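You operate a simulated robot arm through the tools that you are given. There is no shell and no other tool.

You run a simulated two-armed robot. Do the job below in one go: nothing can be reset, and whatever is moved stays where it is left.

Task
Brush the magnet drawer's bar clean and lock the drawer shut.
Fine: brush back. Set down upright: brush. Where these are worked on the way, their far stop is far enough and under half their travel is too little: magnet drawer. What is to be rubbed or washed off counts as gone when no trace of it is left.

The check looks at the end state, three seconds after you hand in, the way a careful person would. Anything else that was tipped, shoved, dropped, spilled or broken makes it a failure.

Robot
Two 7-joint arms with two-finger parallel grippers on one trunk that stands fixed in place. Base frame: the origin is at the foot of the trunk, x ahead of it, y to its left, z up. Units: mm, rad, N and s.
The left shoulder is at [60, 143, 943], the right one opposite. With the tool pointing down near the work surface each hand reaches from about 300 to 720 mm from the base axis, measured 20 degrees to its own side. Payload 1.57 kg a hand.
Tool frame (each hand has its own): the origin (TCP) lies between the finger pads and is the grasp point; the fingertips stand 30 mm ahead of it; z points along the fingers, y is the line along which they close. The gripper opens to 110 mm. The fingers are 24 mm wide and 12 mm thick; the gripper's body (48 by 112 mm) begins 78 mm behind the TCP.
Orientation is that of the tool frame in the base frame, as a unit quaternion [x, y, z, w]. With the fingers straight down and closing along the base's y, the tool's x points along the base's -x, its y along +y and its z along -z.

Tools
- The arms move only by the tool apply_moves. It takes "left_deltas", "right_deltas" or both (then of equal length, played together; a hand with none holds still); each is a list of rows, each a list of 3 entries, a list of its own where there are three numbers: the shift along the base's x, y, z in cm, then the turn, a rotation vector about the base's x, y, z in rad, then the opening, from 0 (shut) to 1 (fully open). In form: [[[dx, dy, dz], [wx, wy, wz], hand], ...]. A call has 1 to 20 rows; each row shifts and turns the commanded pose from where the row before left it. Rows are played at 5 a second. More than 50 mm and 0.15 rad between two rows, or a gripper value outside its range, and nothing of the call is played. A pose out of reach is approached as far as the arm can. The call stops where the force on the tool passes 40 N (or 10 N more than at its start, if that is more) or the arm is blocked; 0.2 s more then pass. Each finger travels about 45 mm/s and halts on what it meets, pressing with about 21 N; the grip force reading is that of the motor and also rises with nothing between the fingers. The clock runs only during rows and for 0.2 s after the last one: add rows that do not move to give the fingers time. The reply holds the time, the measured pose of the TCP, the force on the tool along the base axes, the opening and the grip force, in the units named above and with some noise, with the torque about the TCP (base axes, N m) and any sound that the robot's microphone picked up.
- Cameras (640 x 400 px; columns grow to the right, rows downward): "scene" is now at [44.9, 2.7, 1547.2]; the picture's right is [0.02, -1.00, 0.00], its down [-0.80, -0.02, -0.61] and it looks along [0.61, 0.01, -0.80] (base axes); focal length 332 px, centre (320, 200). "left" rides on the left gripper at [70, -16, -141] in its tool frame; the picture's right is [0.23, 0.97, 0.00], its down [-0.85, 0.20, -0.48] and it looks along [-0.47, 0.11, 0.88] (tool axes); focal length 222 px, centre (320, 200). "right" rides on the right gripper at [70, 16, -141] in its tool frame; the picture's right is [-0.23, 0.97, 0.00], its down [-0.86, -0.20, -0.48] and it looks along [-0.47, -0.11, 0.88] (tool axes); focal length 222 px, centre (320, 200). There is no depth. A picture from a camera that has moved, and an enlarged one, comes with that camera's place and axes in the base frame and with its lens.
- grab_frame(camera): a new picture of that camera. It takes no simulated time.
- slide_trunk(by): slides the trunk up (or, below 0, down) by that many mm; the arms and the scene camera ride with it, the base frame stays. It gives what a move gives, with no picture.
- pan_tilt(pan, tilt): turns the head with the scene camera to pan (to the left, within 1.501 rad either way) and tilt (down, from -0.506 to 1.204), counted from straight ahead of the robot. It gives what a move gives.
- enlarge(camera, box): a new picture of the part [left, top, right, bottom] of that camera's present view, enlarged. It takes no simulated time.
- hand_in(): hands the job in; it is judged then, once.

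Nothing tells you positions but the pictures and the camera data. Unless the task says otherwise, let go and move clear before handing in.

The tools are called after ">>>" as a command line: name --argument value ..., lists and objects as JSON in quotes. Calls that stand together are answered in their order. apply_moves: Moves the arms, as the interface text tells. Its arguments: {"type":"object","properties":{"left_deltas":{"type":"array","items":{"type":"array"}},"right_deltas":{"type":"array","items":{"type":"array"}}},"required":[]} The other tools are called the same way: slide_trunk (by) slides the trunk up or down; pan_tilt (pan, tilt) turns the head that bears the scene camera; grab_frame (camera) takes a picture; enlarge (camera, box) takes an enlarged picture of a part of a camera's view; hand_in () hands the job in.

At the start:

```text
t: 0.0
left_eef_pos: [503.0, 174.3, 1123.9]
left_ee_rot: [0.0, 1.0, 0.0, 0.001]
left_force: [-0.1, 0.4, -0.2]
left_ft_torque: [0.01, 0.0, 0.01]
left_width: 109.7
left_gripper_force: 0.0
right_eef_pos: [447.4, -212.1, 1078.2]
right_ee_rot: [0.0, 1.0, 0.0, 0.0]
right_force: [-0.5, 0.0, -1.3]
right_ft_torque: [0.02, 0.03, -0.01]
right_width: 109.9
right_gripper_force: 0.0
trunk travel left (down, up): [-541.0, 49.0]
head pan, tilt: [0.021, 0.92]
```

scene: 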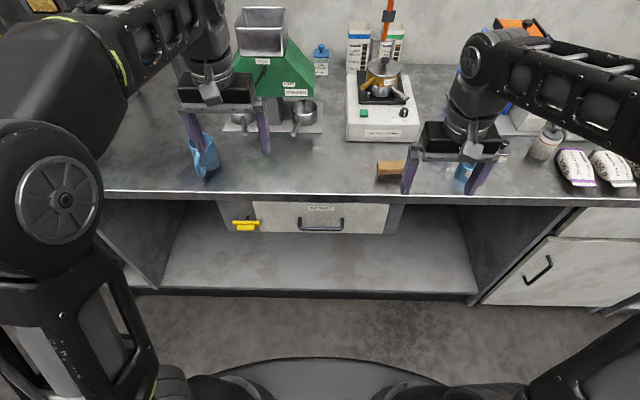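
right: 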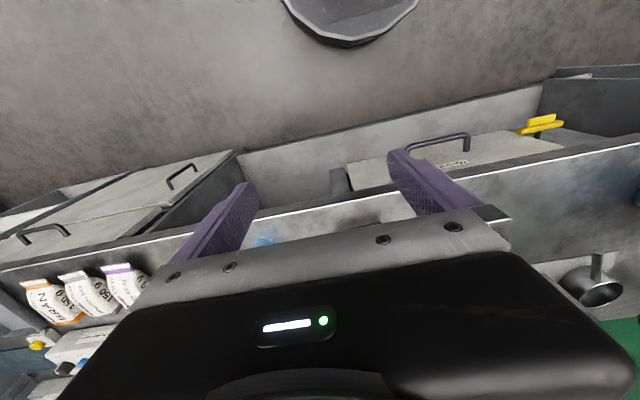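
left: 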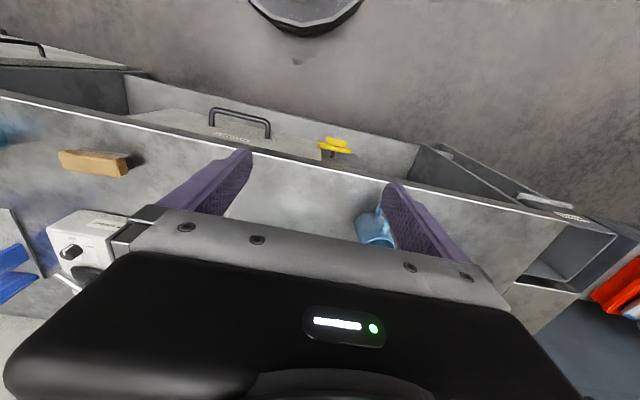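

I see a bench with a green hopper machine, a hotplate, a wooden block that may be the brush, and a drawer with a yellow latch under the bench. I'll look closer at labels before moving anything.

>>> enlarge --camera "scene" --box '[220, 180, 420, 260]'

>>> enlarge --camera "scene" --box '[160, 0, 340, 190]'

>>> enlarge --camera "scene" --box '[340, 0, 640, 200]'

>>> enlarge --camera "left" --box '[40, 80, 400, 260]'

```text
3.20 times, centred on (320, 220) of scene
camera zoom: at [44.9, 2.7, 1547.2], right [0.02, -1.0, 0.0], down [-0.8, -0.02, -0.61], along [0.61, 0.01, -0.8], focal length 1064 px, centre (320, 136)
```

zoom: 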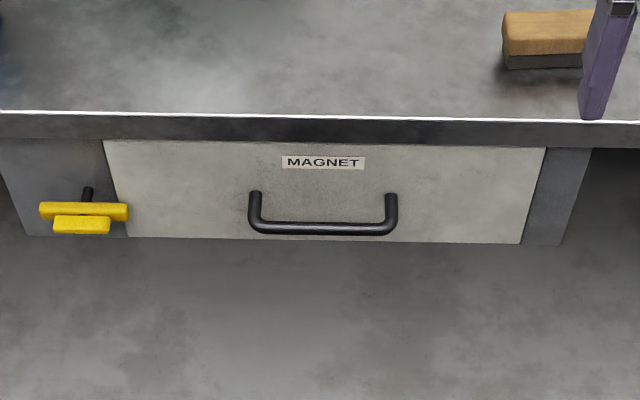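

```text
2.11 times, centred on (250, 95) of scene
camera zoom: at [44.9, 2.7, 1547.2], right [0.02, -1.0, 0.0], down [-0.8, -0.02, -0.61], along [0.61, 0.01, -0.8], focal length 700 px, centre (467, 421)
```

zoom: 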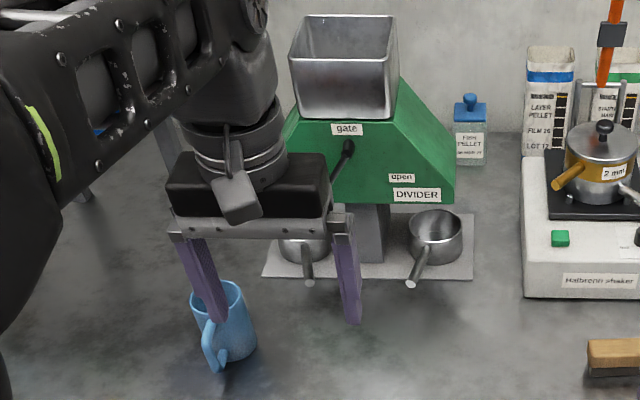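

```text
2.00 times, centred on (490, 100) of scene
camera zoom: at [44.9, 2.7, 1547.2], right [0.02, -1.0, 0.0], down [-0.8, -0.02, -0.61], along [0.61, 0.01, -0.8], focal length 665 px, centre (-20, 400)
```

zoom: 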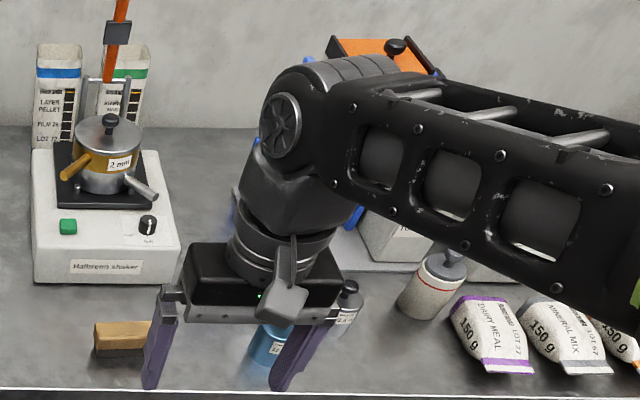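

```text
1.78 times, centred on (220, 170) of left
camera zoom: at [432.2, 157.4, 1265.3], right [-0.23, 0.97, 0.0], down [0.85, 0.2, 0.48], along [0.47, 0.11, -0.88], focal length 395 px, centre (498, 253)
```

zoom: 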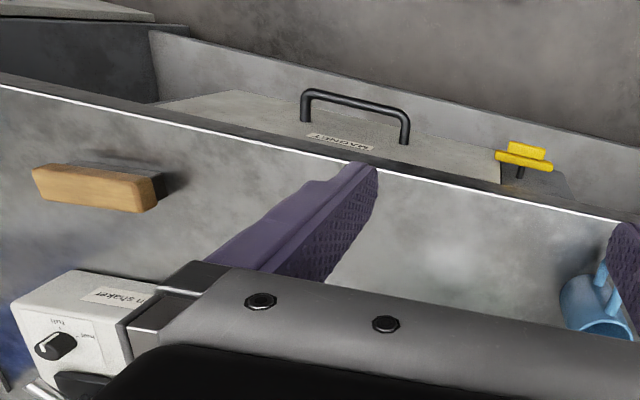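

The MAGNET drawer is under the bench (handle about [535, 9, 772]), with a yellow T-shaped catch at its left (about [569, 223, 742]). The wooden brush is on the bench near [620, -169]. I'll bring the left hand back and tilt it forward to see the latch and drawer front up close.

>>> apply_moves --left_deltas '[[[-3, 0.5, -3], [0, -0.13, 0], 1], [[-3, 0.5, -4], [0, -0.13, 0], 1], [[-3, 0.5, -4.5], [0, -0.13, 0], 1], [[-2.5, 0.5, -4.5], [0, -0.13, 0], 1], [[-1.5, 0.5, -4.5], [0, -0.13, 0], 1], [[-1, 0.5, -4.5], [0, -0.13, 0], 1]]'

>>> grab_frame --camera "left"

>>> grab_frame --camera "scene"

```text
refused: row 2 steps farther than a row can; nothing moved
```

```text
taken
camera left: at [432.2, 157.4, 1265.3], right [-0.23, 0.97, 0.0], down [0.85, 0.2, 0.48], along [0.47, 0.11, -0.88], focal length 222 px, centre (320, 200)
```

left: 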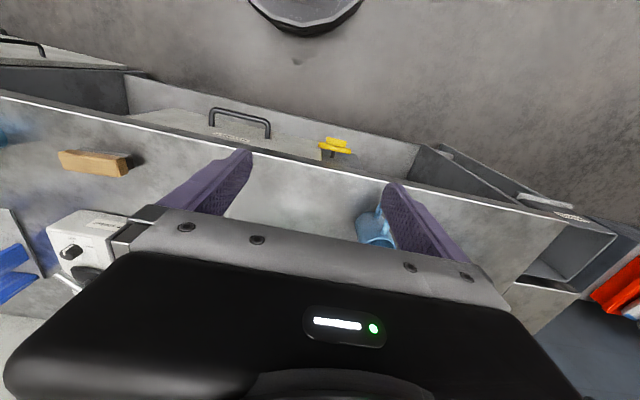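

```text
taken
camera scene: at [44.9, 2.7, 1547.2], right [0.02, -1.0, 0.0], down [-0.8, -0.02, -0.61], along [0.61, 0.01, -0.8], focal length 332 px, centre (320, 200)
```

scene: 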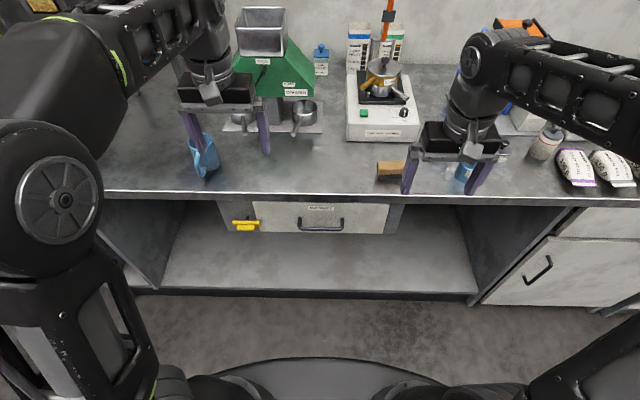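

The call was refused because the step norm was over 50 mm. I'll repeat the same motion in smaller steps.

>>> apply_moves --left_deltas '[[[-2.5, 0.4, -2], [0, -0.1, 0], 1], [[-2.5, 0.4, -3], [0, -0.1, 0], 1], [[-2.5, 0.4, -3.5], [0, -0.1, 0], 1], [[-2, 0.4, -3.5], [0, -0.1, 0], 1], [[-1.5, 0.4, -3.5], [0, -0.1, 0], 1], [[-1, 0.4, -3.5], [0, -0.1, 0], 1], [[-1, 0.4, -3.5], [0, -0.1, 0], 1], [[-1, 0.4, -3], [0, -0.08, 0], 1], [[0, 0, 0], [0, 0, 0], 1]]'

>>> grab_frame --camera "left"

>>> grab_frame --camera "scene"

```text
t: 2.0
left_eef_pos: [483.1, 208.9, 889.4]
left_ee_rot: [-0.001, 0.925, 0.0, 0.381]
left_force: [-0.4, -0.9, -0.2]
left_ft_torque: [0.01, -0.01, 0.03]
left_width: 109.9
left_gripper_force: 0.0
left hand out of reach, approached as far as the arm can: row 5, 6, 7, 8
right_eef_pos: [447.2, -212.3, 1076.1]
right_ee_rot: [0.0, 1.0, 0.0, 0.0]
right_force: [0.6, -0.1, -0.8]
right_ft_torque: [0.01, -0.02, -0.01]
right_width: 109.9
right_gripper_force: 0.1
trunk travel left (down, up): [-541.0, 49.0]
head pan, tilt: [0.021, 0.92]
```

```text
taken
camera left: at [333.7, 191.5, 941.4], right [-0.16, 0.97, -0.16], down [0.27, 0.2, 0.94], along [0.95, 0.11, -0.3], focal length 222 px, centre (320, 200)
```

left: 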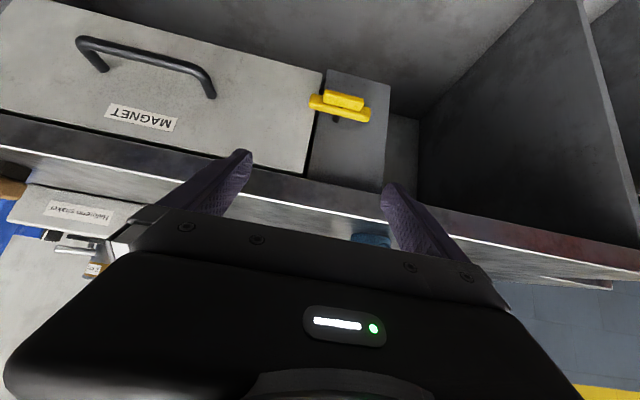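

```text
taken
camera scene: at [44.2, 2.5, 1547.2], right [0.02, -1.0, 0.0], down [-0.8, -0.02, -0.61], along [0.61, 0.01, -0.8], focal length 332 px, centre (320, 200)
```

scene: 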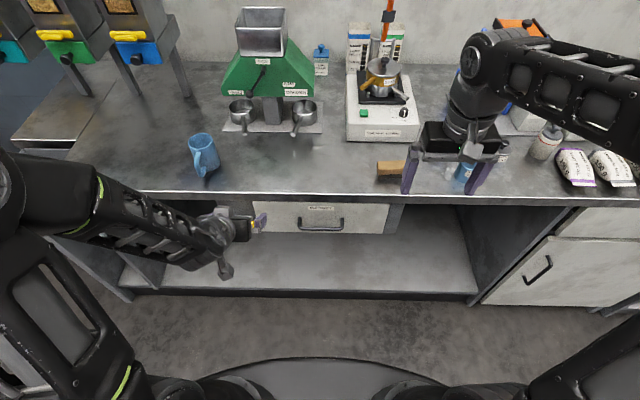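

The left hand now views the drawer front (the picture is upside down). I'll zoom in on the latch.

>>> enlarge --camera "left" --box '[270, 50, 430, 150]'

>>> enlarge --camera "left" --box '[60, 20, 320, 180]'

>>> enlarge --camera "scene" --box '[210, 185, 290, 245]'

```text
4.00 times, centred on (350, 100) of left
camera zoom: at [333.7, 191.5, 941.4], right [-0.16, 0.97, -0.16], down [0.27, 0.2, 0.94], along [0.95, 0.11, -0.3], focal length 888 px, centre (200, 600)
```

zoom: 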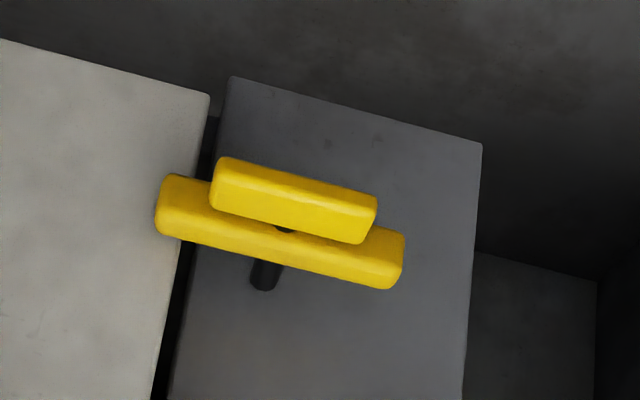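

```text
2.46 times, centred on (190, 100) of left
camera zoom: at [333.7, 191.5, 941.4], right [-0.16, 0.97, -0.16], down [0.27, 0.2, 0.94], along [0.95, 0.11, -0.3], focal length 547 px, centre (640, 446)
```

zoom: 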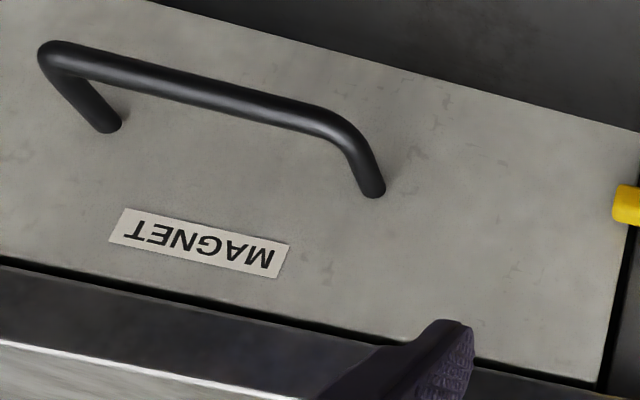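

```text
6.67 times, centred on (250, 215) of scene
camera zoom: at [44.2, 2.5, 1547.2], right [0.02, -1.0, 0.0], down [-0.8, -0.02, -0.61], along [0.61, 0.01, -0.8], focal length 2217 px, centre (787, 100)
```

zoom: 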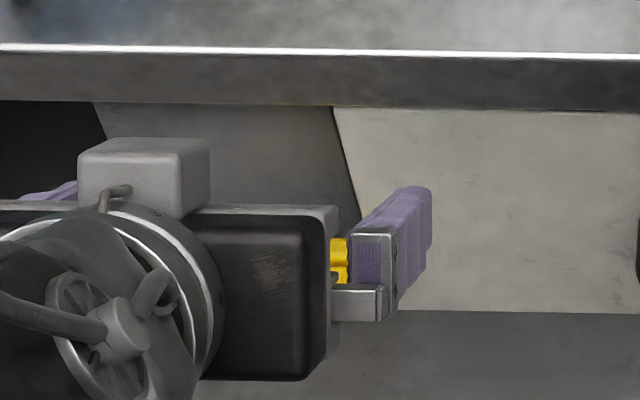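

The latch is a turn-button: its long yellow bar overlaps the drawer edge, so it's locked now. It needs about a quarter turn using the small grip bar, centred near [555, 225, 738]. I'll raise the trunk slightly for elbow room and bring the left hand horizontal in front of the latch.

>>> slide_trunk --by 45

>>> apply_moves --left_deltas '[[[0, 0, 0], [0, 0, 0], 1]]'

```text
t: 2.9
left_eef_pos: [484.5, 209.7, 934.3]
left_ee_rot: [0.0, 0.925, -0.001, 0.381]
left_force: [-0.4, -0.2, 0.3]
left_ft_torque: [0.0, 0.03, 0.0]
left_width: 110.0
left_gripper_force: 0.2
right_eef_pos: [448.1, -211.7, 1122.5]
right_ee_rot: [0.0, 1.0, 0.0, 0.001]
right_force: [0.2, 0.3, 0.5]
right_ft_torque: [0.01, 0.02, 0.01]
right_width: 110.2
right_gripper_force: 0.0
trunk travel left (down, up): [-586.0, 4.0]
head pan, tilt: [0.021, 0.92]
```

```text
t: 3.3
left_eef_pos: [484.4, 209.3, 934.7]
left_ee_rot: [0.001, 0.925, 0.0, 0.38]
left_force: [0.1, 0.0, -0.4]
left_ft_torque: [-0.01, -0.05, 0.04]
left_width: 110.3
left_gripper_force: 0.0
right_eef_pos: [447.0, -213.1, 1119.9]
right_ee_rot: [0.0, 1.0, 0.0, -0.001]
right_force: [0.4, -0.1, -0.9]
right_ft_torque: [-0.03, 0.03, 0.02]
right_width: 109.9
right_gripper_force: 0.1
trunk travel left (down, up): [-586.0, 4.0]
head pan, tilt: [0.021, 0.92]
```

The commanded pose now matches the measured one. I'll swing the left hand outward, pitch it to point forward, and lower it to latch height, staying in front of the bench edge.

>>> apply_moves --left_deltas '[[[0, 4.3, 0], [0, 0, 0], 1], [[0, 4.3, 0], [0, 0, 0], 1], [[0, 4.3, 0], [0, 0, 0], 0.8], [[0, 0, -2.4], [0, -0.098, 0], 0.7], [[0, 0, -2.4], [0, -0.098, 0], 0.6], [[0, 0, -2.4], [0, -0.098, 0], 0.6], [[0, 0, -2.4], [0, -0.098, 0], 0.6], [[0, 0, -2.4], [0, -0.098, 0], 0.6], [[0, 0, -2.4], [0, -0.098, 0], 0.6], [[0, 0, -2.4], [0, -0.098, 0], 0.6], [[0, 0, -2.4], [0, -0.098, 0], 0.6], [[0, 0, 0], [0, 0, 0], 0.6]]'

>>> grab_frame --camera "left"

>>> grab_frame --camera "scene"

```text
t: 5.9
left_eef_pos: [460.6, 392.9, 764.0]
left_ee_rot: [0.006, 0.711, -0.006, 0.703]
left_force: [0.3, 0.3, -0.5]
left_ft_torque: [-0.01, 0.05, -0.04]
left_width: 66.1
left_gripper_force: 0.0
left hand out of reach, approached as far as the arm can: row 9, 10, 11
right_eef_pos: [447.6, -211.3, 1121.3]
right_ee_rot: [0.0, 1.0, -0.001, 0.0]
right_force: [-0.5, 0.0, -0.1]
right_ft_torque: [0.0, -0.01, 0.0]
right_width: 110.2
right_gripper_force: 0.1
trunk travel left (down, up): [-586.0, 4.0]
head pan, tilt: [0.021, 0.92]
```

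```text
taken
camera left: at [318.3, 377.3, 696.5], right [0.02, 0.97, -0.23], down [-0.46, 0.21, 0.86], along [0.89, 0.09, 0.46], focal length 222 px, centre (320, 200)
```

left: 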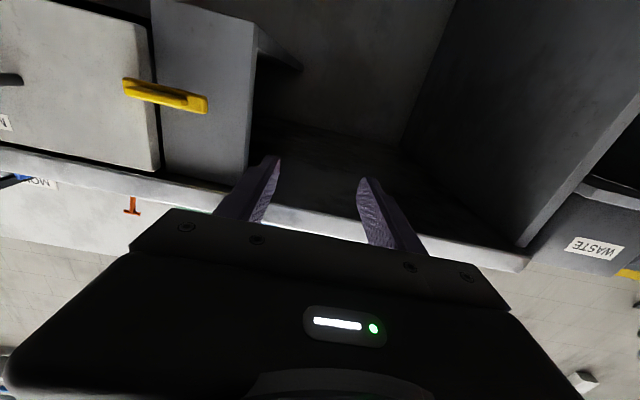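

```text
taken
camera scene: at [44.9, 2.7, 1592.2], right [0.02, -1.0, 0.0], down [-0.8, -0.02, -0.61], along [0.61, 0.01, -0.8], focal length 332 px, centre (320, 200)
```

scene: 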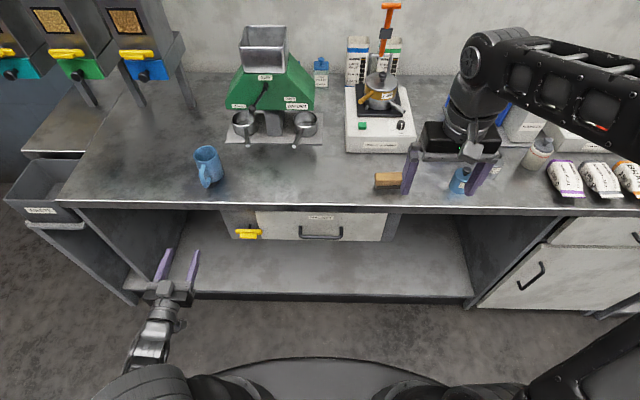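

The left hand now points forward at latch height but about 170 mm too far left. I'll shift it right toward the latch.

>>> apply_moves --left_deltas '[[[1, -4.2, -0.6], [0, 0, 0], 0.6], [[1, -4.2, -0.6], [0, 0, 0], 0.6], [[1, -4.2, -0.6], [0, 0, 0], 0.6], [[0.5, -4.2, -0.4], [0, 0, 0], 0.6], [[0, 0, 0], [0, 0, 0], 0.6]]'

>>> grab_frame --camera "left"

```text
t: 7.1
left_eef_pos: [496.6, 225.9, 745.1]
left_ee_rot: [0.0, 0.71, 0.001, 0.705]
left_force: [-1.2, 0.3, 0.6]
left_ft_torque: [-0.01, -0.02, 0.0]
left_width: 66.0
left_gripper_force: 0.0
right_eef_pos: [446.6, -210.9, 1121.7]
right_ee_rot: [0.0, 1.0, 0.0, 0.0]
right_force: [0.3, 0.6, 0.2]
right_ft_torque: [0.0, -0.02, 0.0]
right_width: 110.0
right_gripper_force: 0.0
trunk travel left (down, up): [-586.0, 4.0]
head pan, tilt: [0.021, 0.92]
```

```text
taken
camera left: at [354.0, 208.7, 676.6], right [0.0, 0.97, -0.23], down [-0.47, 0.2, 0.86], along [0.88, 0.11, 0.46], focal length 222 px, centre (320, 200)
```

left: 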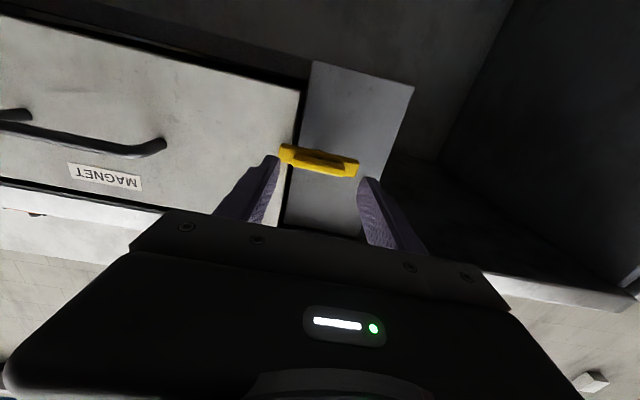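

The hand is in front of the latch. I'll zoom in to measure it before rolling the wrist.

>>> enlarge --camera "left" --box '[260, 120, 380, 195]'

>>> enlarge --camera "scene" --box '[200, 200, 320, 275]'

```text
5.33 times, centred on (320, 158) of left
camera zoom: at [354.0, 208.7, 676.6], right [0.0, 0.97, -0.23], down [-0.47, 0.2, 0.86], along [0.88, 0.11, 0.46], focal length 1185 px, centre (320, 427)
```

zoom: 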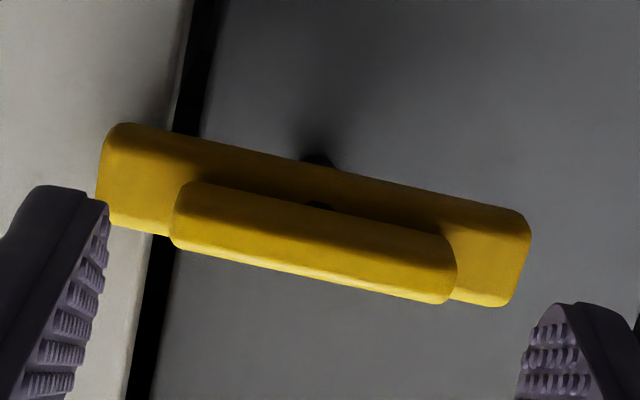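

```text
5.33 times, centred on (260, 238) of scene
camera zoom: at [44.6, 2.9, 1592.2], right [0.02, -1.0, 0.0], down [-0.8, -0.02, -0.61], along [0.61, 0.01, -0.8], focal length 1773 px, centre (640, 0)
```

zoom: 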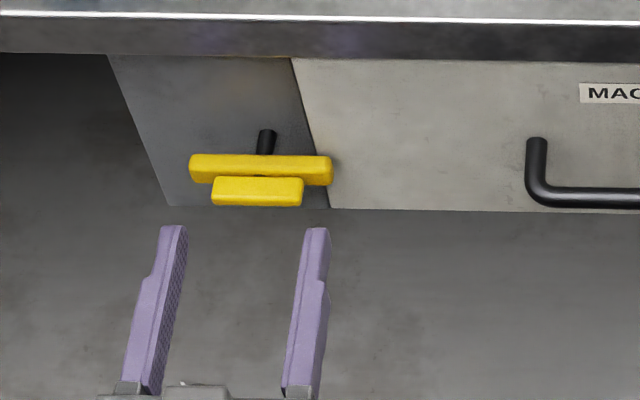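

The latch pivot is at about [*, 224, 745], its grip bar at x≈553, and the tool axis is well aligned. I'll roll the hand 90° so the fingers close vertically around the grip bar.

>>> apply_moves --left_deltas '[[[0, 0, 0], [0.143, 0, 0], 0.6], [[0, 0, 0], [0.143, 0, 0], 0.6], [[0, 0, 0], [0.143, 0, 0], 0.6], [[0, 0, 0], [0.143, 0, 0], 0.6], [[0, 0, 0], [0.143, 0, 0], 0.6], [[0, 0, 0], [0.143, 0, 0], 0.6], [[0, 0, 0], [0.143, 0, 0], 0.6], [[0, 0, 0], [0.143, 0, 0], 0.6], [[0, 0, 0], [0.143, 0, 0], 0.6], [[0, 0, 0], [0.143, 0, 0], 0.6], [[0, 0, 0], [0.14, 0, 0], 0.6], [[0, 0, 0], [0, 0, 0], 0.6]]'

>>> grab_frame --camera "left"

>>> grab_frame --camera "scene"

```text
t: 9.7
left_eef_pos: [499.2, 226.0, 744.2]
left_ee_rot: [0.498, 0.502, 0.502, 0.498]
left_force: [-0.5, -0.3, -0.3]
left_ft_torque: [-0.01, -0.02, 0.0]
left_width: 66.1
left_gripper_force: 0.2
right_eef_pos: [446.9, -213.1, 1122.7]
right_ee_rot: [0.0, 1.0, 0.0, 0.0]
right_force: [0.1, -0.3, 0.6]
right_ft_torque: [-0.01, -0.02, 0.03]
right_width: 110.1
right_gripper_force: 0.1
trunk travel left (down, up): [-586.0, 4.0]
head pan, tilt: [0.021, 0.92]
```

```text
taken
camera left: at [355.5, 293.8, 728.0], right [0.0, 0.23, 0.97], down [-0.47, -0.86, 0.2], along [0.88, -0.46, 0.11], focal length 222 px, centre (320, 200)
```

left: 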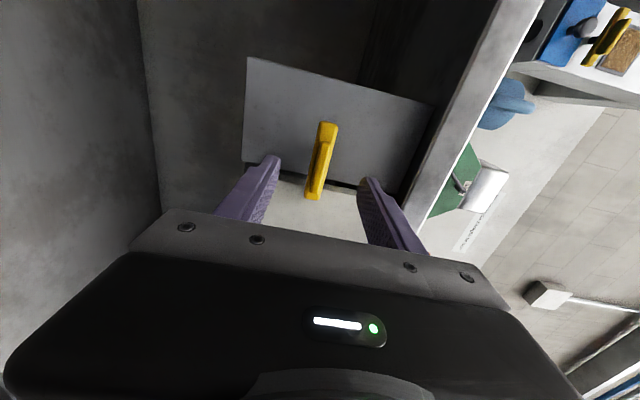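

```text
taken
camera scene: at [44.9, 2.7, 1592.2], right [0.02, -1.0, 0.0], down [-0.8, -0.02, -0.61], along [0.61, 0.01, -0.8], focal length 332 px, centre (320, 200)
```

scene: 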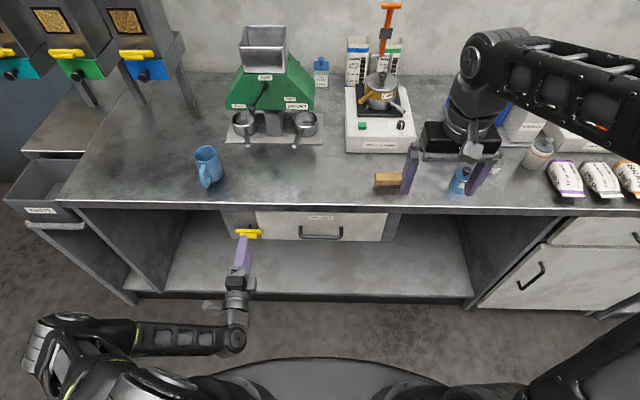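

The fingers now straddle the grip bar vertically. I'll advance about 34 mm and close gently on it.

>>> apply_moves --left_deltas '[[[1.2, -0.1, 0], [0, 0, 0], 0.6], [[1.2, -0.1, 0], [0, 0, 0], 0.6], [[1.0, 0, 0.05], [0, 0, 0], 0.6], [[0, 0, 0], [0, 0, 0], 0.3], [[0, 0, 0], [0, 0, 0], 0.1], [[0, 0, 0], [0, 0, 0], 0.0], [[0, 0, 0], [0, 0, 0], 0.0], [[0, 0, 0], [0, 0, 0], 0.0]]'

>>> grab_frame --camera "left"

>>> enlarge --camera "scene" --box '[200, 200, 320, 275]'

```text
t: 11.5
left_eef_pos: [531.3, 223.7, 744.3]
left_ee_rot: [0.498, 0.502, 0.501, 0.499]
left_force: [0.6, 0.1, 0.0]
left_ft_torque: [0.12, -0.01, -0.09]
left_width: 17.8
left_gripper_force: 31.5
right_eef_pos: [447.0, -211.8, 1121.5]
right_ee_rot: [0.0, 1.0, 0.0, 0.0]
right_force: [0.3, 0.0, 0.1]
right_ft_torque: [-0.02, -0.01, 0.03]
right_width: 109.9
right_gripper_force: 0.0
trunk travel left (down, up): [-586.0, 4.0]
head pan, tilt: [0.021, 0.92]
```

```text
taken
camera left: at [389.3, 291.0, 727.8], right [0.0, 0.23, 0.97], down [-0.47, -0.86, 0.2], along [0.88, -0.46, 0.11], focal length 222 px, centre (320, 200)
```

left: 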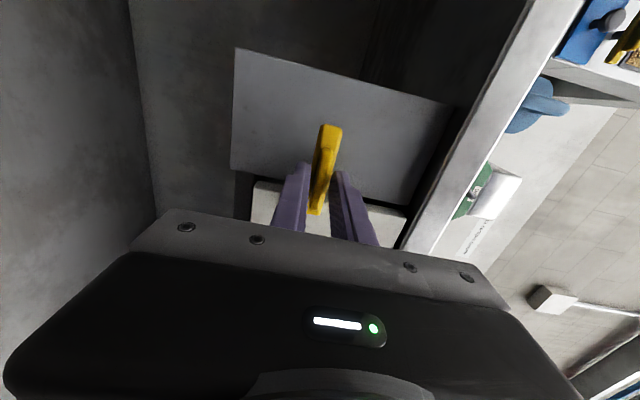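

```text
5.33 times, centred on (260, 238) of scene
camera zoom: at [45.1, 2.8, 1592.2], right [0.02, -1.0, 0.0], down [-0.8, -0.02, -0.61], along [0.61, 0.01, -0.8], focal length 1773 px, centre (640, 0)
```

zoom: 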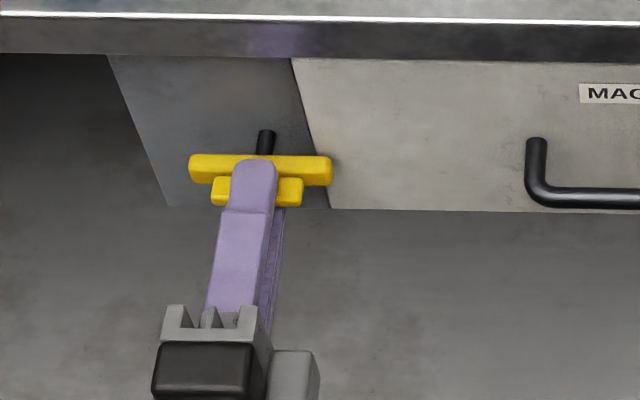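

The latch's grip bar is held (17.8 mm). I'll try turning it a little, unwinding the roll, and watch the torque.

>>> apply_moves --left_deltas '[[[0, 0, 0], [-0.08, 0, 0], 0.0], [[0, 0, 0], [-0.08, 0, 0], 0.0], [[0, 0, 0], [-0.08, 0, 0], 0.0]]'

>>> enlarge --camera "scene" --box '[200, 200, 320, 275]'

```text
t: 12.3
left_eef_pos: [533.7, 223.6, 744.8]
left_ee_rot: [0.435, 0.558, 0.438, 0.555]
left_force: [-6.3, -0.3, 1.8]
left_ft_torque: [1.43, -0.08, -0.08]
left_width: 23.8
left_gripper_force: 36.2
right_eef_pos: [447.3, -211.5, 1121.5]
right_ee_rot: [0.0, 1.0, 0.0, 0.0]
right_force: [0.0, -1.0, -1.2]
right_ft_torque: [-0.02, 0.03, 0.0]
right_width: 110.0
right_gripper_force: 0.1
trunk travel left (down, up): [-586.0, 4.0]
head pan, tilt: [0.021, 0.92]
```

```text
5.33 times, centred on (260, 238) of scene
camera zoom: at [44.1, 2.4, 1592.2], right [0.02, -1.0, 0.0], down [-0.8, -0.02, -0.61], along [0.61, 0.01, -0.8], focal length 1773 px, centre (640, 0)
```

zoom: 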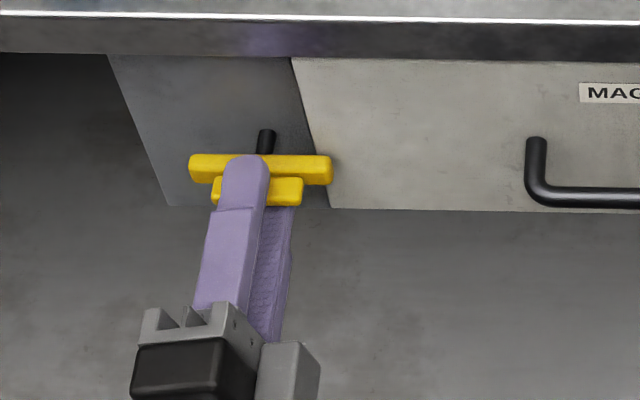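

The bar did not follow: the fingers were pried open and the torque rose, so that direction is a stop. I'll go back and try the other direction.

>>> apply_moves --left_deltas '[[[0, 0, 0], [0.08, 0, 0], 0.0], [[0, 0, 0], [0.08, 0, 0], 0.0], [[0, 0, 0], [0.08, 0, 0], 0.0], [[0, 0, 0], [0, 0, 0], 0.0], [[0, 0, 0], [0.08, 0, 0], 0.0], [[0, 0, 0], [0.08, 0, 0], 0.0], [[0, 0, 0], [0.08, 0, 0], 0.0]]'

>>> enlarge --camera "scene" --box '[200, 200, 320, 275]'

>>> grab_frame --camera "left"

```text
t: 13.9
left_eef_pos: [531.8, 223.4, 744.0]
left_ee_rot: [0.555, 0.438, 0.558, 0.435]
left_force: [1.8, -6.3, -4.3]
left_ft_torque: [-0.02, -0.13, 0.72]
left_width: 17.7
left_gripper_force: 32.3
right_eef_pos: [447.1, -212.5, 1120.8]
right_ee_rot: [0.0, 1.0, -0.001, 0.0]
right_force: [0.2, -0.4, -0.1]
right_ft_torque: [-0.02, 0.03, 0.02]
right_width: 110.1
right_gripper_force: 0.0
trunk travel left (down, up): [-586.0, 4.0]
head pan, tilt: [0.021, 0.92]
```

```text
5.33 times, centred on (260, 238) of scene
camera zoom: at [45.4, 2.1, 1592.1], right [0.02, -1.0, 0.0], down [-0.8, -0.02, -0.61], along [0.61, 0.01, -0.8], focal length 1773 px, centre (640, 0)
```

zoom: 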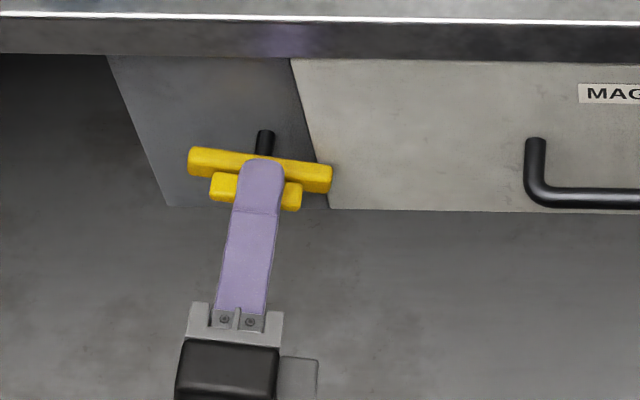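

```text
taken
camera left: at [390.0, 292.9, 744.6], right [0.0, -0.01, 1.0], down [-0.47, -0.88, -0.01], along [0.88, -0.47, -0.01], focal length 222 px, centre (320, 200)
```

left: 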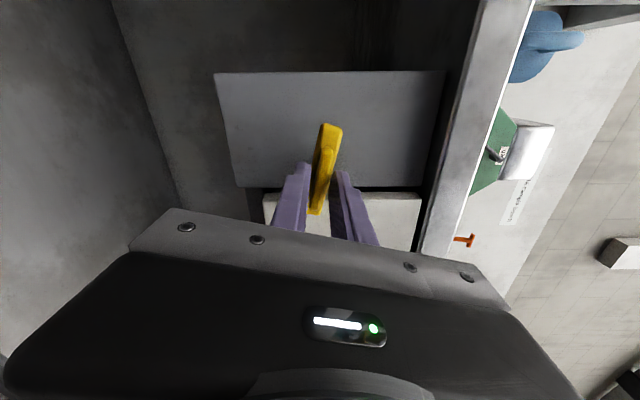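

It turns this way (drawer-side end going down). I'll continue in small steps, watching the forces.

>>> apply_moves --left_deltas '[[[0, -0.05, 0], [0.1, 0, 0], 0.0], [[0, -0.05, 0], [0.1, 0, 0], 0.0], [[0, 0, 0], [0.1, 0, 0], 0.0], [[0, 0, 0], [0.1, 0, 0], 0.0], [[0, 0, 0], [0.1, 0, 0], 0.0]]'

>>> enlarge --camera "scene" --box '[200, 200, 320, 275]'

```text
t: 15.2
left_eef_pos: [538.7, 224.6, 743.5]
left_ee_rot: [0.641, 0.281, 0.648, 0.3]
left_force: [-19.5, -13.8, 17.3]
left_ft_torque: [0.01, -0.68, 0.27]
left_width: 18.0
left_gripper_force: 32.5
left hand out of reach, approached as far as the arm can: row 5
right_eef_pos: [446.2, -210.9, 1123.6]
right_ee_rot: [-0.001, 1.0, 0.0, 0.001]
right_force: [-0.3, 0.7, 0.1]
right_ft_torque: [-0.06, 0.0, 0.01]
right_width: 109.9
right_gripper_force: 0.1
trunk travel left (down, up): [-586.0, 4.0]
head pan, tilt: [0.021, 0.92]
stopped in row 5 (left hand): the force on the tool passed its limit at 44 N (the readings are from after the stop); the commanded pose is now the measured one
```

```text
5.33 times, centred on (260, 238) of scene
camera zoom: at [41.6, 2.9, 1592.6], right [0.02, -1.0, 0.0], down [-0.79, -0.02, -0.61], along [0.61, 0.01, -0.79], focal length 1773 px, centre (640, 0)
```

zoom: 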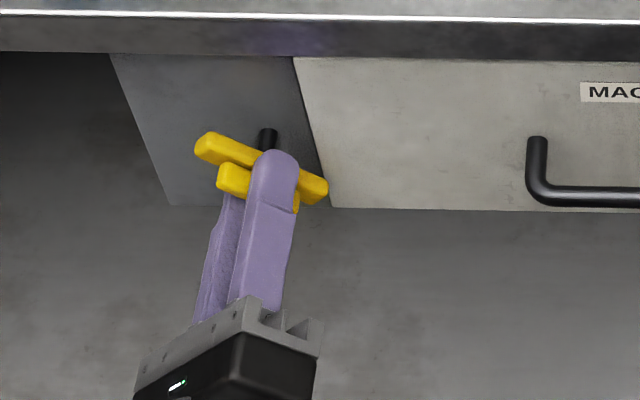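

The wrist ran out of roll at about 131°, with the latch turned about 41°. I'll release, back off, roll the hand 180° back and re-grip to finish the turn.

>>> apply_moves --left_deltas '[[[0, 0, 0], [0, 0, 0], 0.3], [[0, 0, 0], [0, 0, 0], 0.6], [[0, 0, 0], [0, 0, 0], 0.6], [[-1.5, 0, 0], [0, 0, 0], 0.6], [[-1.5, 0, 0], [0, 0, 0], 0.6], [[-1.0, 0, 0], [0, 0, 0], 0.6], [[0, 0, 0], [0, 0, 0], 0.6]]'

>>> enlarge --camera "scene" --box '[200, 200, 320, 275]'

```text
t: 16.8
left_eef_pos: [508.5, 242.3, 730.6]
left_ee_rot: [0.643, 0.282, 0.647, 0.297]
left_force: [0.4, -0.3, -0.5]
left_ft_torque: [0.03, -0.03, 0.02]
left_width: 65.6
left_gripper_force: 0.1
left hand out of reach, approached as far as the arm can: row 4, 5, 6
right_eef_pos: [446.0, -211.8, 1121.7]
right_ee_rot: [0.0, 1.0, 0.0, 0.0]
right_force: [0.2, 0.0, 1.0]
right_ft_torque: [-0.01, -0.01, 0.03]
right_width: 110.1
right_gripper_force: 0.1
trunk travel left (down, up): [-586.0, 4.0]
head pan, tilt: [0.021, 0.92]
```

```text
5.33 times, centred on (260, 238) of scene
camera zoom: at [45.0, 2.6, 1592.2], right [0.02, -1.0, 0.0], down [-0.8, -0.02, -0.61], along [0.61, 0.01, -0.8], focal length 1773 px, centre (640, 0)
```

zoom: 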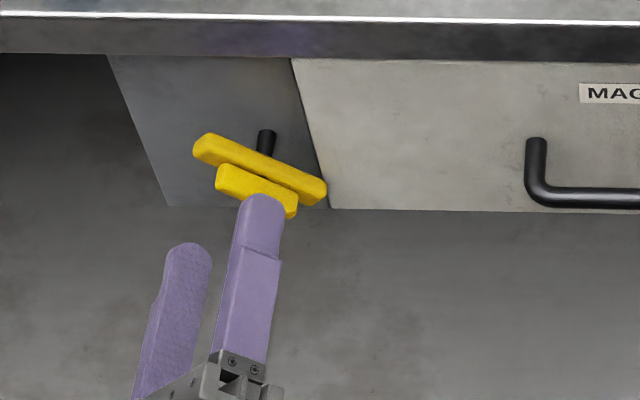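

The latch holds its angle (~40°). Now I roll the hand back by 180° while re-centring on the pivot.

>>> apply_moves --left_deltas '[[[0, 0, 0], [-0.148, 0, 0], 0.6], [[0, 0, 0], [-0.148, 0, 0], 0.6], [[-0.4, -0.6, 0.5], [-0.148, 0, 0], 0.6], [[-0.4, -0.6, 0.5], [-0.148, 0, 0], 0.6], [[-0.4, -0.6, 0.4], [-0.148, 0, 0], 0.6], [[0, 0, 0], [-0.148, 0, 0], 0.6], [[0, 0, 0], [-0.148, 0, 0], 0.6], [[0, 0, 0], [-0.148, 0, 0], 0.6], [[0, 0, 0], [-0.148, 0, 0], 0.6], [[0, 0, 0], [-0.148, 0, 0], 0.6], [[0, 0, 0], [-0.148, 0, 0], 0.6], [[0, 0, 0], [-0.148, 0, 0], 0.6], [[0, 0, 0], [-0.148, 0, 0], 0.6], [[0, 0, 0], [-0.148, 0, 0], 0.6], [[0, 0, 0], [-0.148, 0, 0], 0.6], [[0, 0, 0], [-0.148, 0, 0], 0.6], [[0, 0, 0], [-0.148, 0, 0], 0.6], [[0, 0, 0], [-0.148, 0, 0], 0.6], [[0, 0, 0], [-0.148, 0, 0], 0.6], [[0, 0, 0], [-0.148, 0, 0], 0.6]]'

>>> grab_frame --camera "left"

>>> enlarge --camera "scene" --box '[200, 200, 320, 275]'

```text
t: 21.0
left_eef_pos: [496.6, 222.7, 746.0]
left_ee_rot: [-0.237, 0.67, -0.224, 0.667]
left_force: [-0.3, 0.2, -0.8]
left_ft_torque: [-0.03, 0.01, -0.02]
left_width: 66.0
left_gripper_force: 0.0
right_eef_pos: [447.4, -211.6, 1122.8]
right_ee_rot: [0.0, 1.0, 0.0, 0.0]
right_force: [-0.5, 0.1, 0.2]
right_ft_torque: [0.0, -0.02, -0.01]
right_width: 110.0
right_gripper_force: 0.1
trunk travel left (down, up): [-586.0, 4.0]
head pan, tilt: [0.021, 0.92]
```

```text
taken
camera left: at [354.9, 163.8, 702.9], right [-0.02, 0.63, -0.78], down [-0.48, 0.68, 0.56], along [0.87, 0.39, 0.29], focal length 222 px, centre (320, 200)
```

left: 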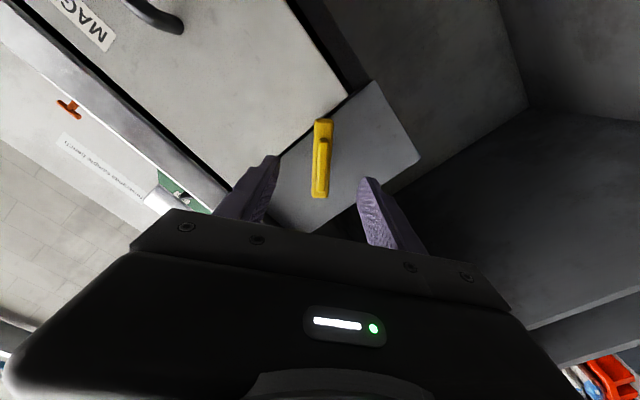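

```text
5.33 times, centred on (260, 238) of scene
camera zoom: at [45.0, 2.7, 1592.2], right [0.02, -1.0, 0.0], down [-0.8, -0.02, -0.61], along [0.61, 0.01, -0.8], focal length 1773 px, centre (640, 0)
```

zoom: 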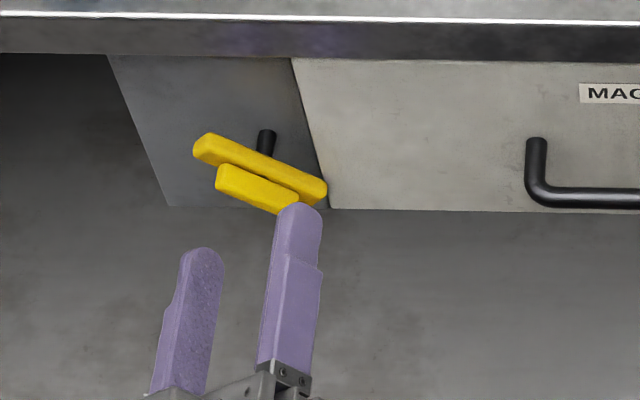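

The bar is nearly perpendicular to the finger closing line. I'll fine-tune the roll, advance and grip again.

>>> apply_moves --left_deltas '[[[0, 0.1, 0], [-0.12, 0, 0], 0.6], [[1.2, 0, 0], [0, 0, 0], 0.6], [[1.2, 0, 0], [0, 0, 0], 0.6], [[1.0, 0, 0], [0, 0, 0], 0.6], [[0, 0, 0], [0, 0, 0], 0.3], [[0, 0, 0], [0, 0, 0], 0.1], [[0, 0, 0], [0, 0, 0], 0.0], [[0, 0, 0], [0, 0, 0], 0.0], [[0, 0, 0], [0, 0, 0], 0.0]]'

>>> enlarge --camera "scene" --box '[200, 200, 320, 275]'

```text
t: 23.0
left_eef_pos: [532.1, 224.7, 744.4]
left_ee_rot: [-0.277, 0.656, -0.261, 0.652]
left_force: [-0.3, 5.3, -6.0]
left_ft_torque: [-0.01, -0.12, 0.45]
left_width: 17.8
left_gripper_force: 32.3
right_eef_pos: [447.8, -210.8, 1122.0]
right_ee_rot: [0.0, 1.0, 0.0, 0.0]
right_force: [0.4, 0.1, 0.0]
right_ft_torque: [-0.01, 0.04, 0.01]
right_width: 110.1
right_gripper_force: 0.1
trunk travel left (down, up): [-586.0, 4.0]
head pan, tilt: [0.021, 0.92]
```

```text
5.33 times, centred on (260, 238) of scene
camera zoom: at [45.5, 3.5, 1592.1], right [0.02, -1.0, 0.0], down [-0.8, -0.02, -0.61], along [0.61, 0.01, -0.8], focal length 1773 px, centre (640, 0)
```

zoom: 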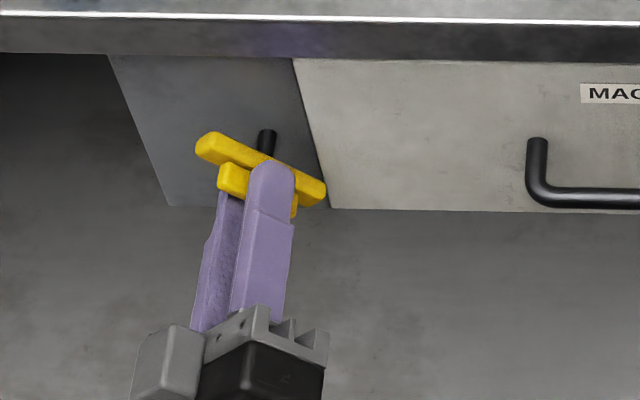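

Gripped again. I'll turn the remaining ~46°.

>>> apply_moves --left_deltas '[[[0, 0.05, -0.05], [0.1, 0, 0], 0.0], [[0, 0.05, -0.05], [0.1, 0, 0], 0.0], [[0, 0, 0], [0.1, 0, 0], 0.0], [[0, 0, 0], [0.1, 0, 0], 0.0]]'

>>> apply_moves --left_deltas '[[[0, 0, 0], [0.1, 0, 0], 0.0], [[0, 0, 0], [0.1, 0, 0], 0.0], [[0, 0, 0], [0.1, 0, 0], 0.0], [[0, 0, 0], [0.1, 0, 0], 0.0]]'

>>> enlarge --camera "scene" --box '[200, 200, 320, 275]'

```text
t: 24.0
left_eef_pos: [531.2, 225.1, 745.9]
left_ee_rot: [-0.14, 0.694, -0.127, 0.694]
left_force: [2.7, 3.9, 4.7]
left_ft_torque: [-0.02, 0.77, -0.34]
left_width: 17.8
left_gripper_force: 32.8
right_eef_pos: [447.0, -211.8, 1122.4]
right_ee_rot: [-0.001, 1.0, 0.0, -0.001]
right_force: [-0.1, 0.1, -0.6]
right_ft_torque: [-0.03, 0.04, 0.0]
right_width: 110.0
right_gripper_force: 0.2
trunk travel left (down, up): [-586.0, 4.0]
head pan, tilt: [0.021, 0.92]
```

```text
t: 25.0
left_eef_pos: [531.4, 224.6, 744.0]
left_ee_rot: [-0.001, 0.706, 0.012, 0.708]
left_force: [10.5, 0.8, 8.0]
left_ft_torque: [-0.92, 0.15, -0.03]
left_width: 18.1
left_gripper_force: 32.7
right_eef_pos: [448.7, -211.3, 1122.0]
right_ee_rot: [0.0, 1.0, 0.0, 0.0]
right_force: [0.0, -0.4, -0.6]
right_ft_torque: [0.0, 0.0, 0.02]
right_width: 109.9
right_gripper_force: 0.1
trunk travel left (down, up): [-586.0, 4.0]
head pan, tilt: [0.021, 0.92]
```

```text
5.33 times, centred on (260, 238) of scene
camera zoom: at [45.4, 2.8, 1592.3], right [0.02, -1.0, 0.0], down [-0.8, -0.02, -0.61], along [0.61, 0.01, -0.8], focal length 1773 px, centre (640, 0)
```

zoom: 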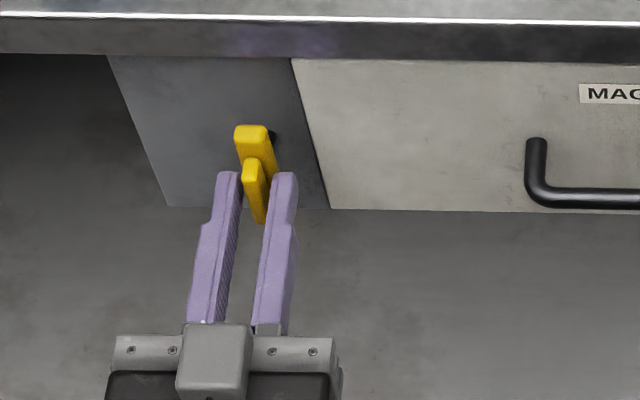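

The latch bar is vertical now and has met its stop, so it's clear of the drawer. I'll release and back away.

>>> apply_moves --left_deltas '[[[0, 0, 0], [0, 0, 0], 0.2], [[0, 0, 0], [0, 0, 0], 0.4], [[0, 0, 0], [0, 0, 0], 0.5], [[-1.5, 0, 0], [0, 0, 0], 0.5], [[-1.5, 0, 0], [0, 0, 0], 0.5], [[-1, 0, 0], [0, 0, 0], 0.5], [[0, 0, 0], [0, 0, 0], 0.5]]'

>>> enlarge --camera "scene" --box '[200, 200, 320, 275]'

>>> grab_frame --camera "left"

```text
t: 26.6
left_eef_pos: [490.2, 226.0, 744.2]
left_ee_rot: [0.0, 0.706, 0.014, 0.708]
left_force: [0.2, -0.1, 0.0]
left_ft_torque: [-0.01, 0.0, -0.04]
left_width: 55.1
left_gripper_force: 0.0
right_eef_pos: [447.5, -212.2, 1122.5]
right_ee_rot: [0.0, 1.0, 0.0, 0.0]
right_force: [-0.4, -0.6, 0.3]
right_ft_torque: [0.0, -0.02, -0.01]
right_width: 110.0
right_gripper_force: 0.1
trunk travel left (down, up): [-586.0, 4.0]
head pan, tilt: [0.021, 0.92]
```

```text
5.33 times, centred on (260, 238) of scene
camera zoom: at [45.1, 2.7, 1592.2], right [0.02, -1.0, 0.0], down [-0.8, -0.02, -0.61], along [0.61, 0.01, -0.8], focal length 1773 px, centre (640, 0)
```

zoom: 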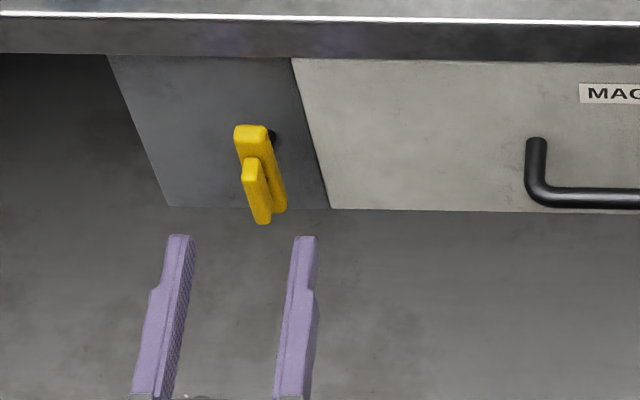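

```text
taken
camera left: at [349.8, 207.1, 674.7], right [-0.02, 0.98, -0.21], down [-0.48, 0.17, 0.86], along [0.87, 0.12, 0.47], focal length 222 px, centre (320, 200)
```

left: 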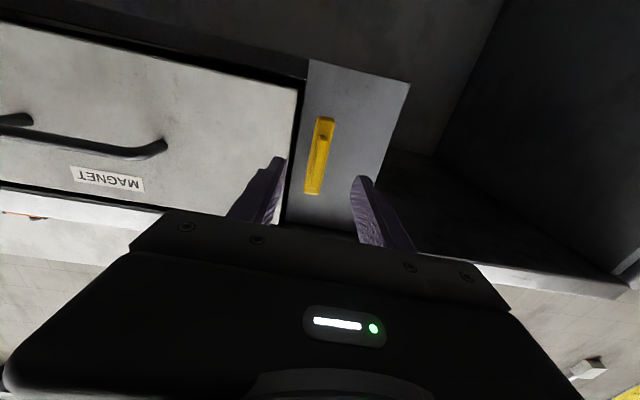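

The latch is unlocked. Next comes the drawer. To pull it with room for the arm, I'll bring the left hand back up and tilted at 45°, and raise the right hand clear before lowering the trunk.

>>> apply_moves --left_deltas '[[[-1, 4, 0.5], [0, 0, 0], 0.5], [[-1, 4, 0.5], [0, 0, 0], 0.5], [[0, 4, 0.5], [0, 0, 0], 0.5], [[0, 4, 0.5], [0, 0, 0], 0.5], [[0.2, -0.5, 2.4], [0, 0.098, 0], 0.5], [[0.2, -0.5, 2.4], [0, 0.098, 0], 0.5], [[0.2, -0.5, 2.4], [0, 0.098, 0], 0.5], [[0.2, -0.5, 2.4], [0, 0.098, 0], 0.5], [[0.2, -0.5, 2.4], [0, 0.098, 0], 0.5], [[0.2, -0.5, 2.4], [0, 0.098, 0], 0.5], [[0.2, -0.5, 2.4], [0, 0.098, 0], 0.5], [[0.2, -0.5, 2.4], [0, 0.098, 0], 0.5], [[0, 0, 0], [0, 0, 0], 0.5]]'

>>> grab_frame --camera "scene"

```text
t: 29.4
left_eef_pos: [487.0, 347.0, 956.4]
left_ee_rot: [0.005, 0.923, 0.012, 0.385]
left_force: [-0.6, 0.3, 1.2]
left_ft_torque: [-0.01, -0.02, -0.03]
left_width: 55.0
left_gripper_force: 0.1
right_eef_pos: [447.5, -211.7, 1121.4]
right_ee_rot: [0.001, 1.0, 0.001, 0.0]
right_force: [-0.1, -0.1, -0.7]
right_ft_torque: [-0.03, -0.02, 0.04]
right_width: 110.2
right_gripper_force: 0.1
trunk travel left (down, up): [-586.0, 4.0]
head pan, tilt: [0.021, 0.92]
```

```text
taken
camera scene: at [45.3, 3.1, 1592.2], right [0.02, -1.0, 0.0], down [-0.8, -0.02, -0.61], along [0.61, 0.01, -0.8], focal length 332 px, centre (320, 200)
```

scene: 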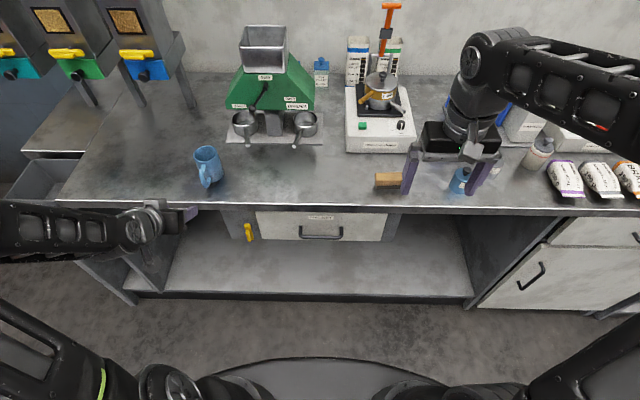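

Now I'll lift the right hand and then lower the trunk.

>>> apply_moves --right_deltas '[[[-1, -2, 3.5], [0, 0, 0], 1], [[-1, -2, 3.5], [0, 0, 0], 1], [[-1, -2, 3.5], [0, 0, 0], 1], [[-1, -2, 3.5], [0, 0, 0], 1]]'

>>> slide_trunk --by -200

>>> grab_frame --camera "scene"

```text
t: 30.4
left_eef_pos: [488.0, 346.8, 955.0]
left_ee_rot: [0.005, 0.923, 0.013, 0.384]
left_force: [-0.4, -0.3, -0.6]
left_ft_torque: [0.01, 0.0, 0.01]
left_width: 55.0
left_gripper_force: 0.0
right_eef_pos: [434.4, -238.6, 1166.8]
right_ee_rot: [-0.001, 1.0, 0.0, 0.001]
right_force: [0.0, 0.0, -0.4]
right_ft_torque: [0.01, 0.0, 0.01]
right_width: 109.8
right_gripper_force: 0.0
right hand out of reach, approached as far as the arm can: row 2, 3, 4
trunk travel left (down, up): [-586.0, 4.0]
head pan, tilt: [0.021, 0.92]
```

```text
t: 32.6
left_eef_pos: [486.2, 346.7, 755.7]
left_ee_rot: [0.006, 0.923, 0.012, 0.385]
left_force: [0.0, -0.1, -0.2]
left_ft_torque: [0.0, -0.02, 0.05]
left_width: 54.9
left_gripper_force: 0.0
right_eef_pos: [433.9, -239.2, 965.4]
right_ee_rot: [0.0, 1.0, 0.0, 0.0]
right_force: [0.2, 0.3, -0.9]
right_ft_torque: [0.0, -0.01, -0.01]
right_width: 110.1
right_gripper_force: 0.1
trunk travel left (down, up): [-386.0, 204.0]
head pan, tilt: [0.021, 0.92]
```

```text
taken
camera scene: at [44.8, 2.7, 1392.2], right [0.02, -1.0, 0.0], down [-0.8, -0.02, -0.61], along [0.61, 0.01, -0.8], focal length 332 px, centre (320, 200)
```

scene: 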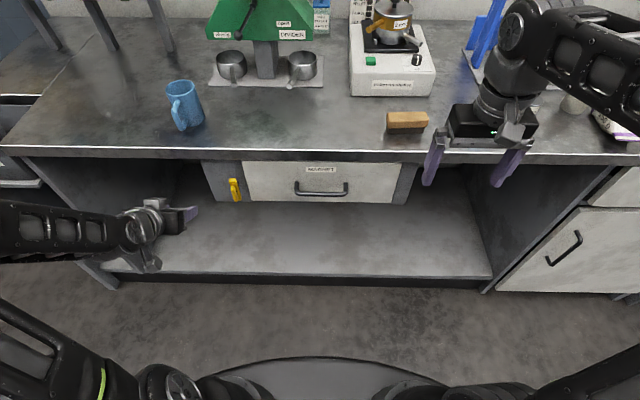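

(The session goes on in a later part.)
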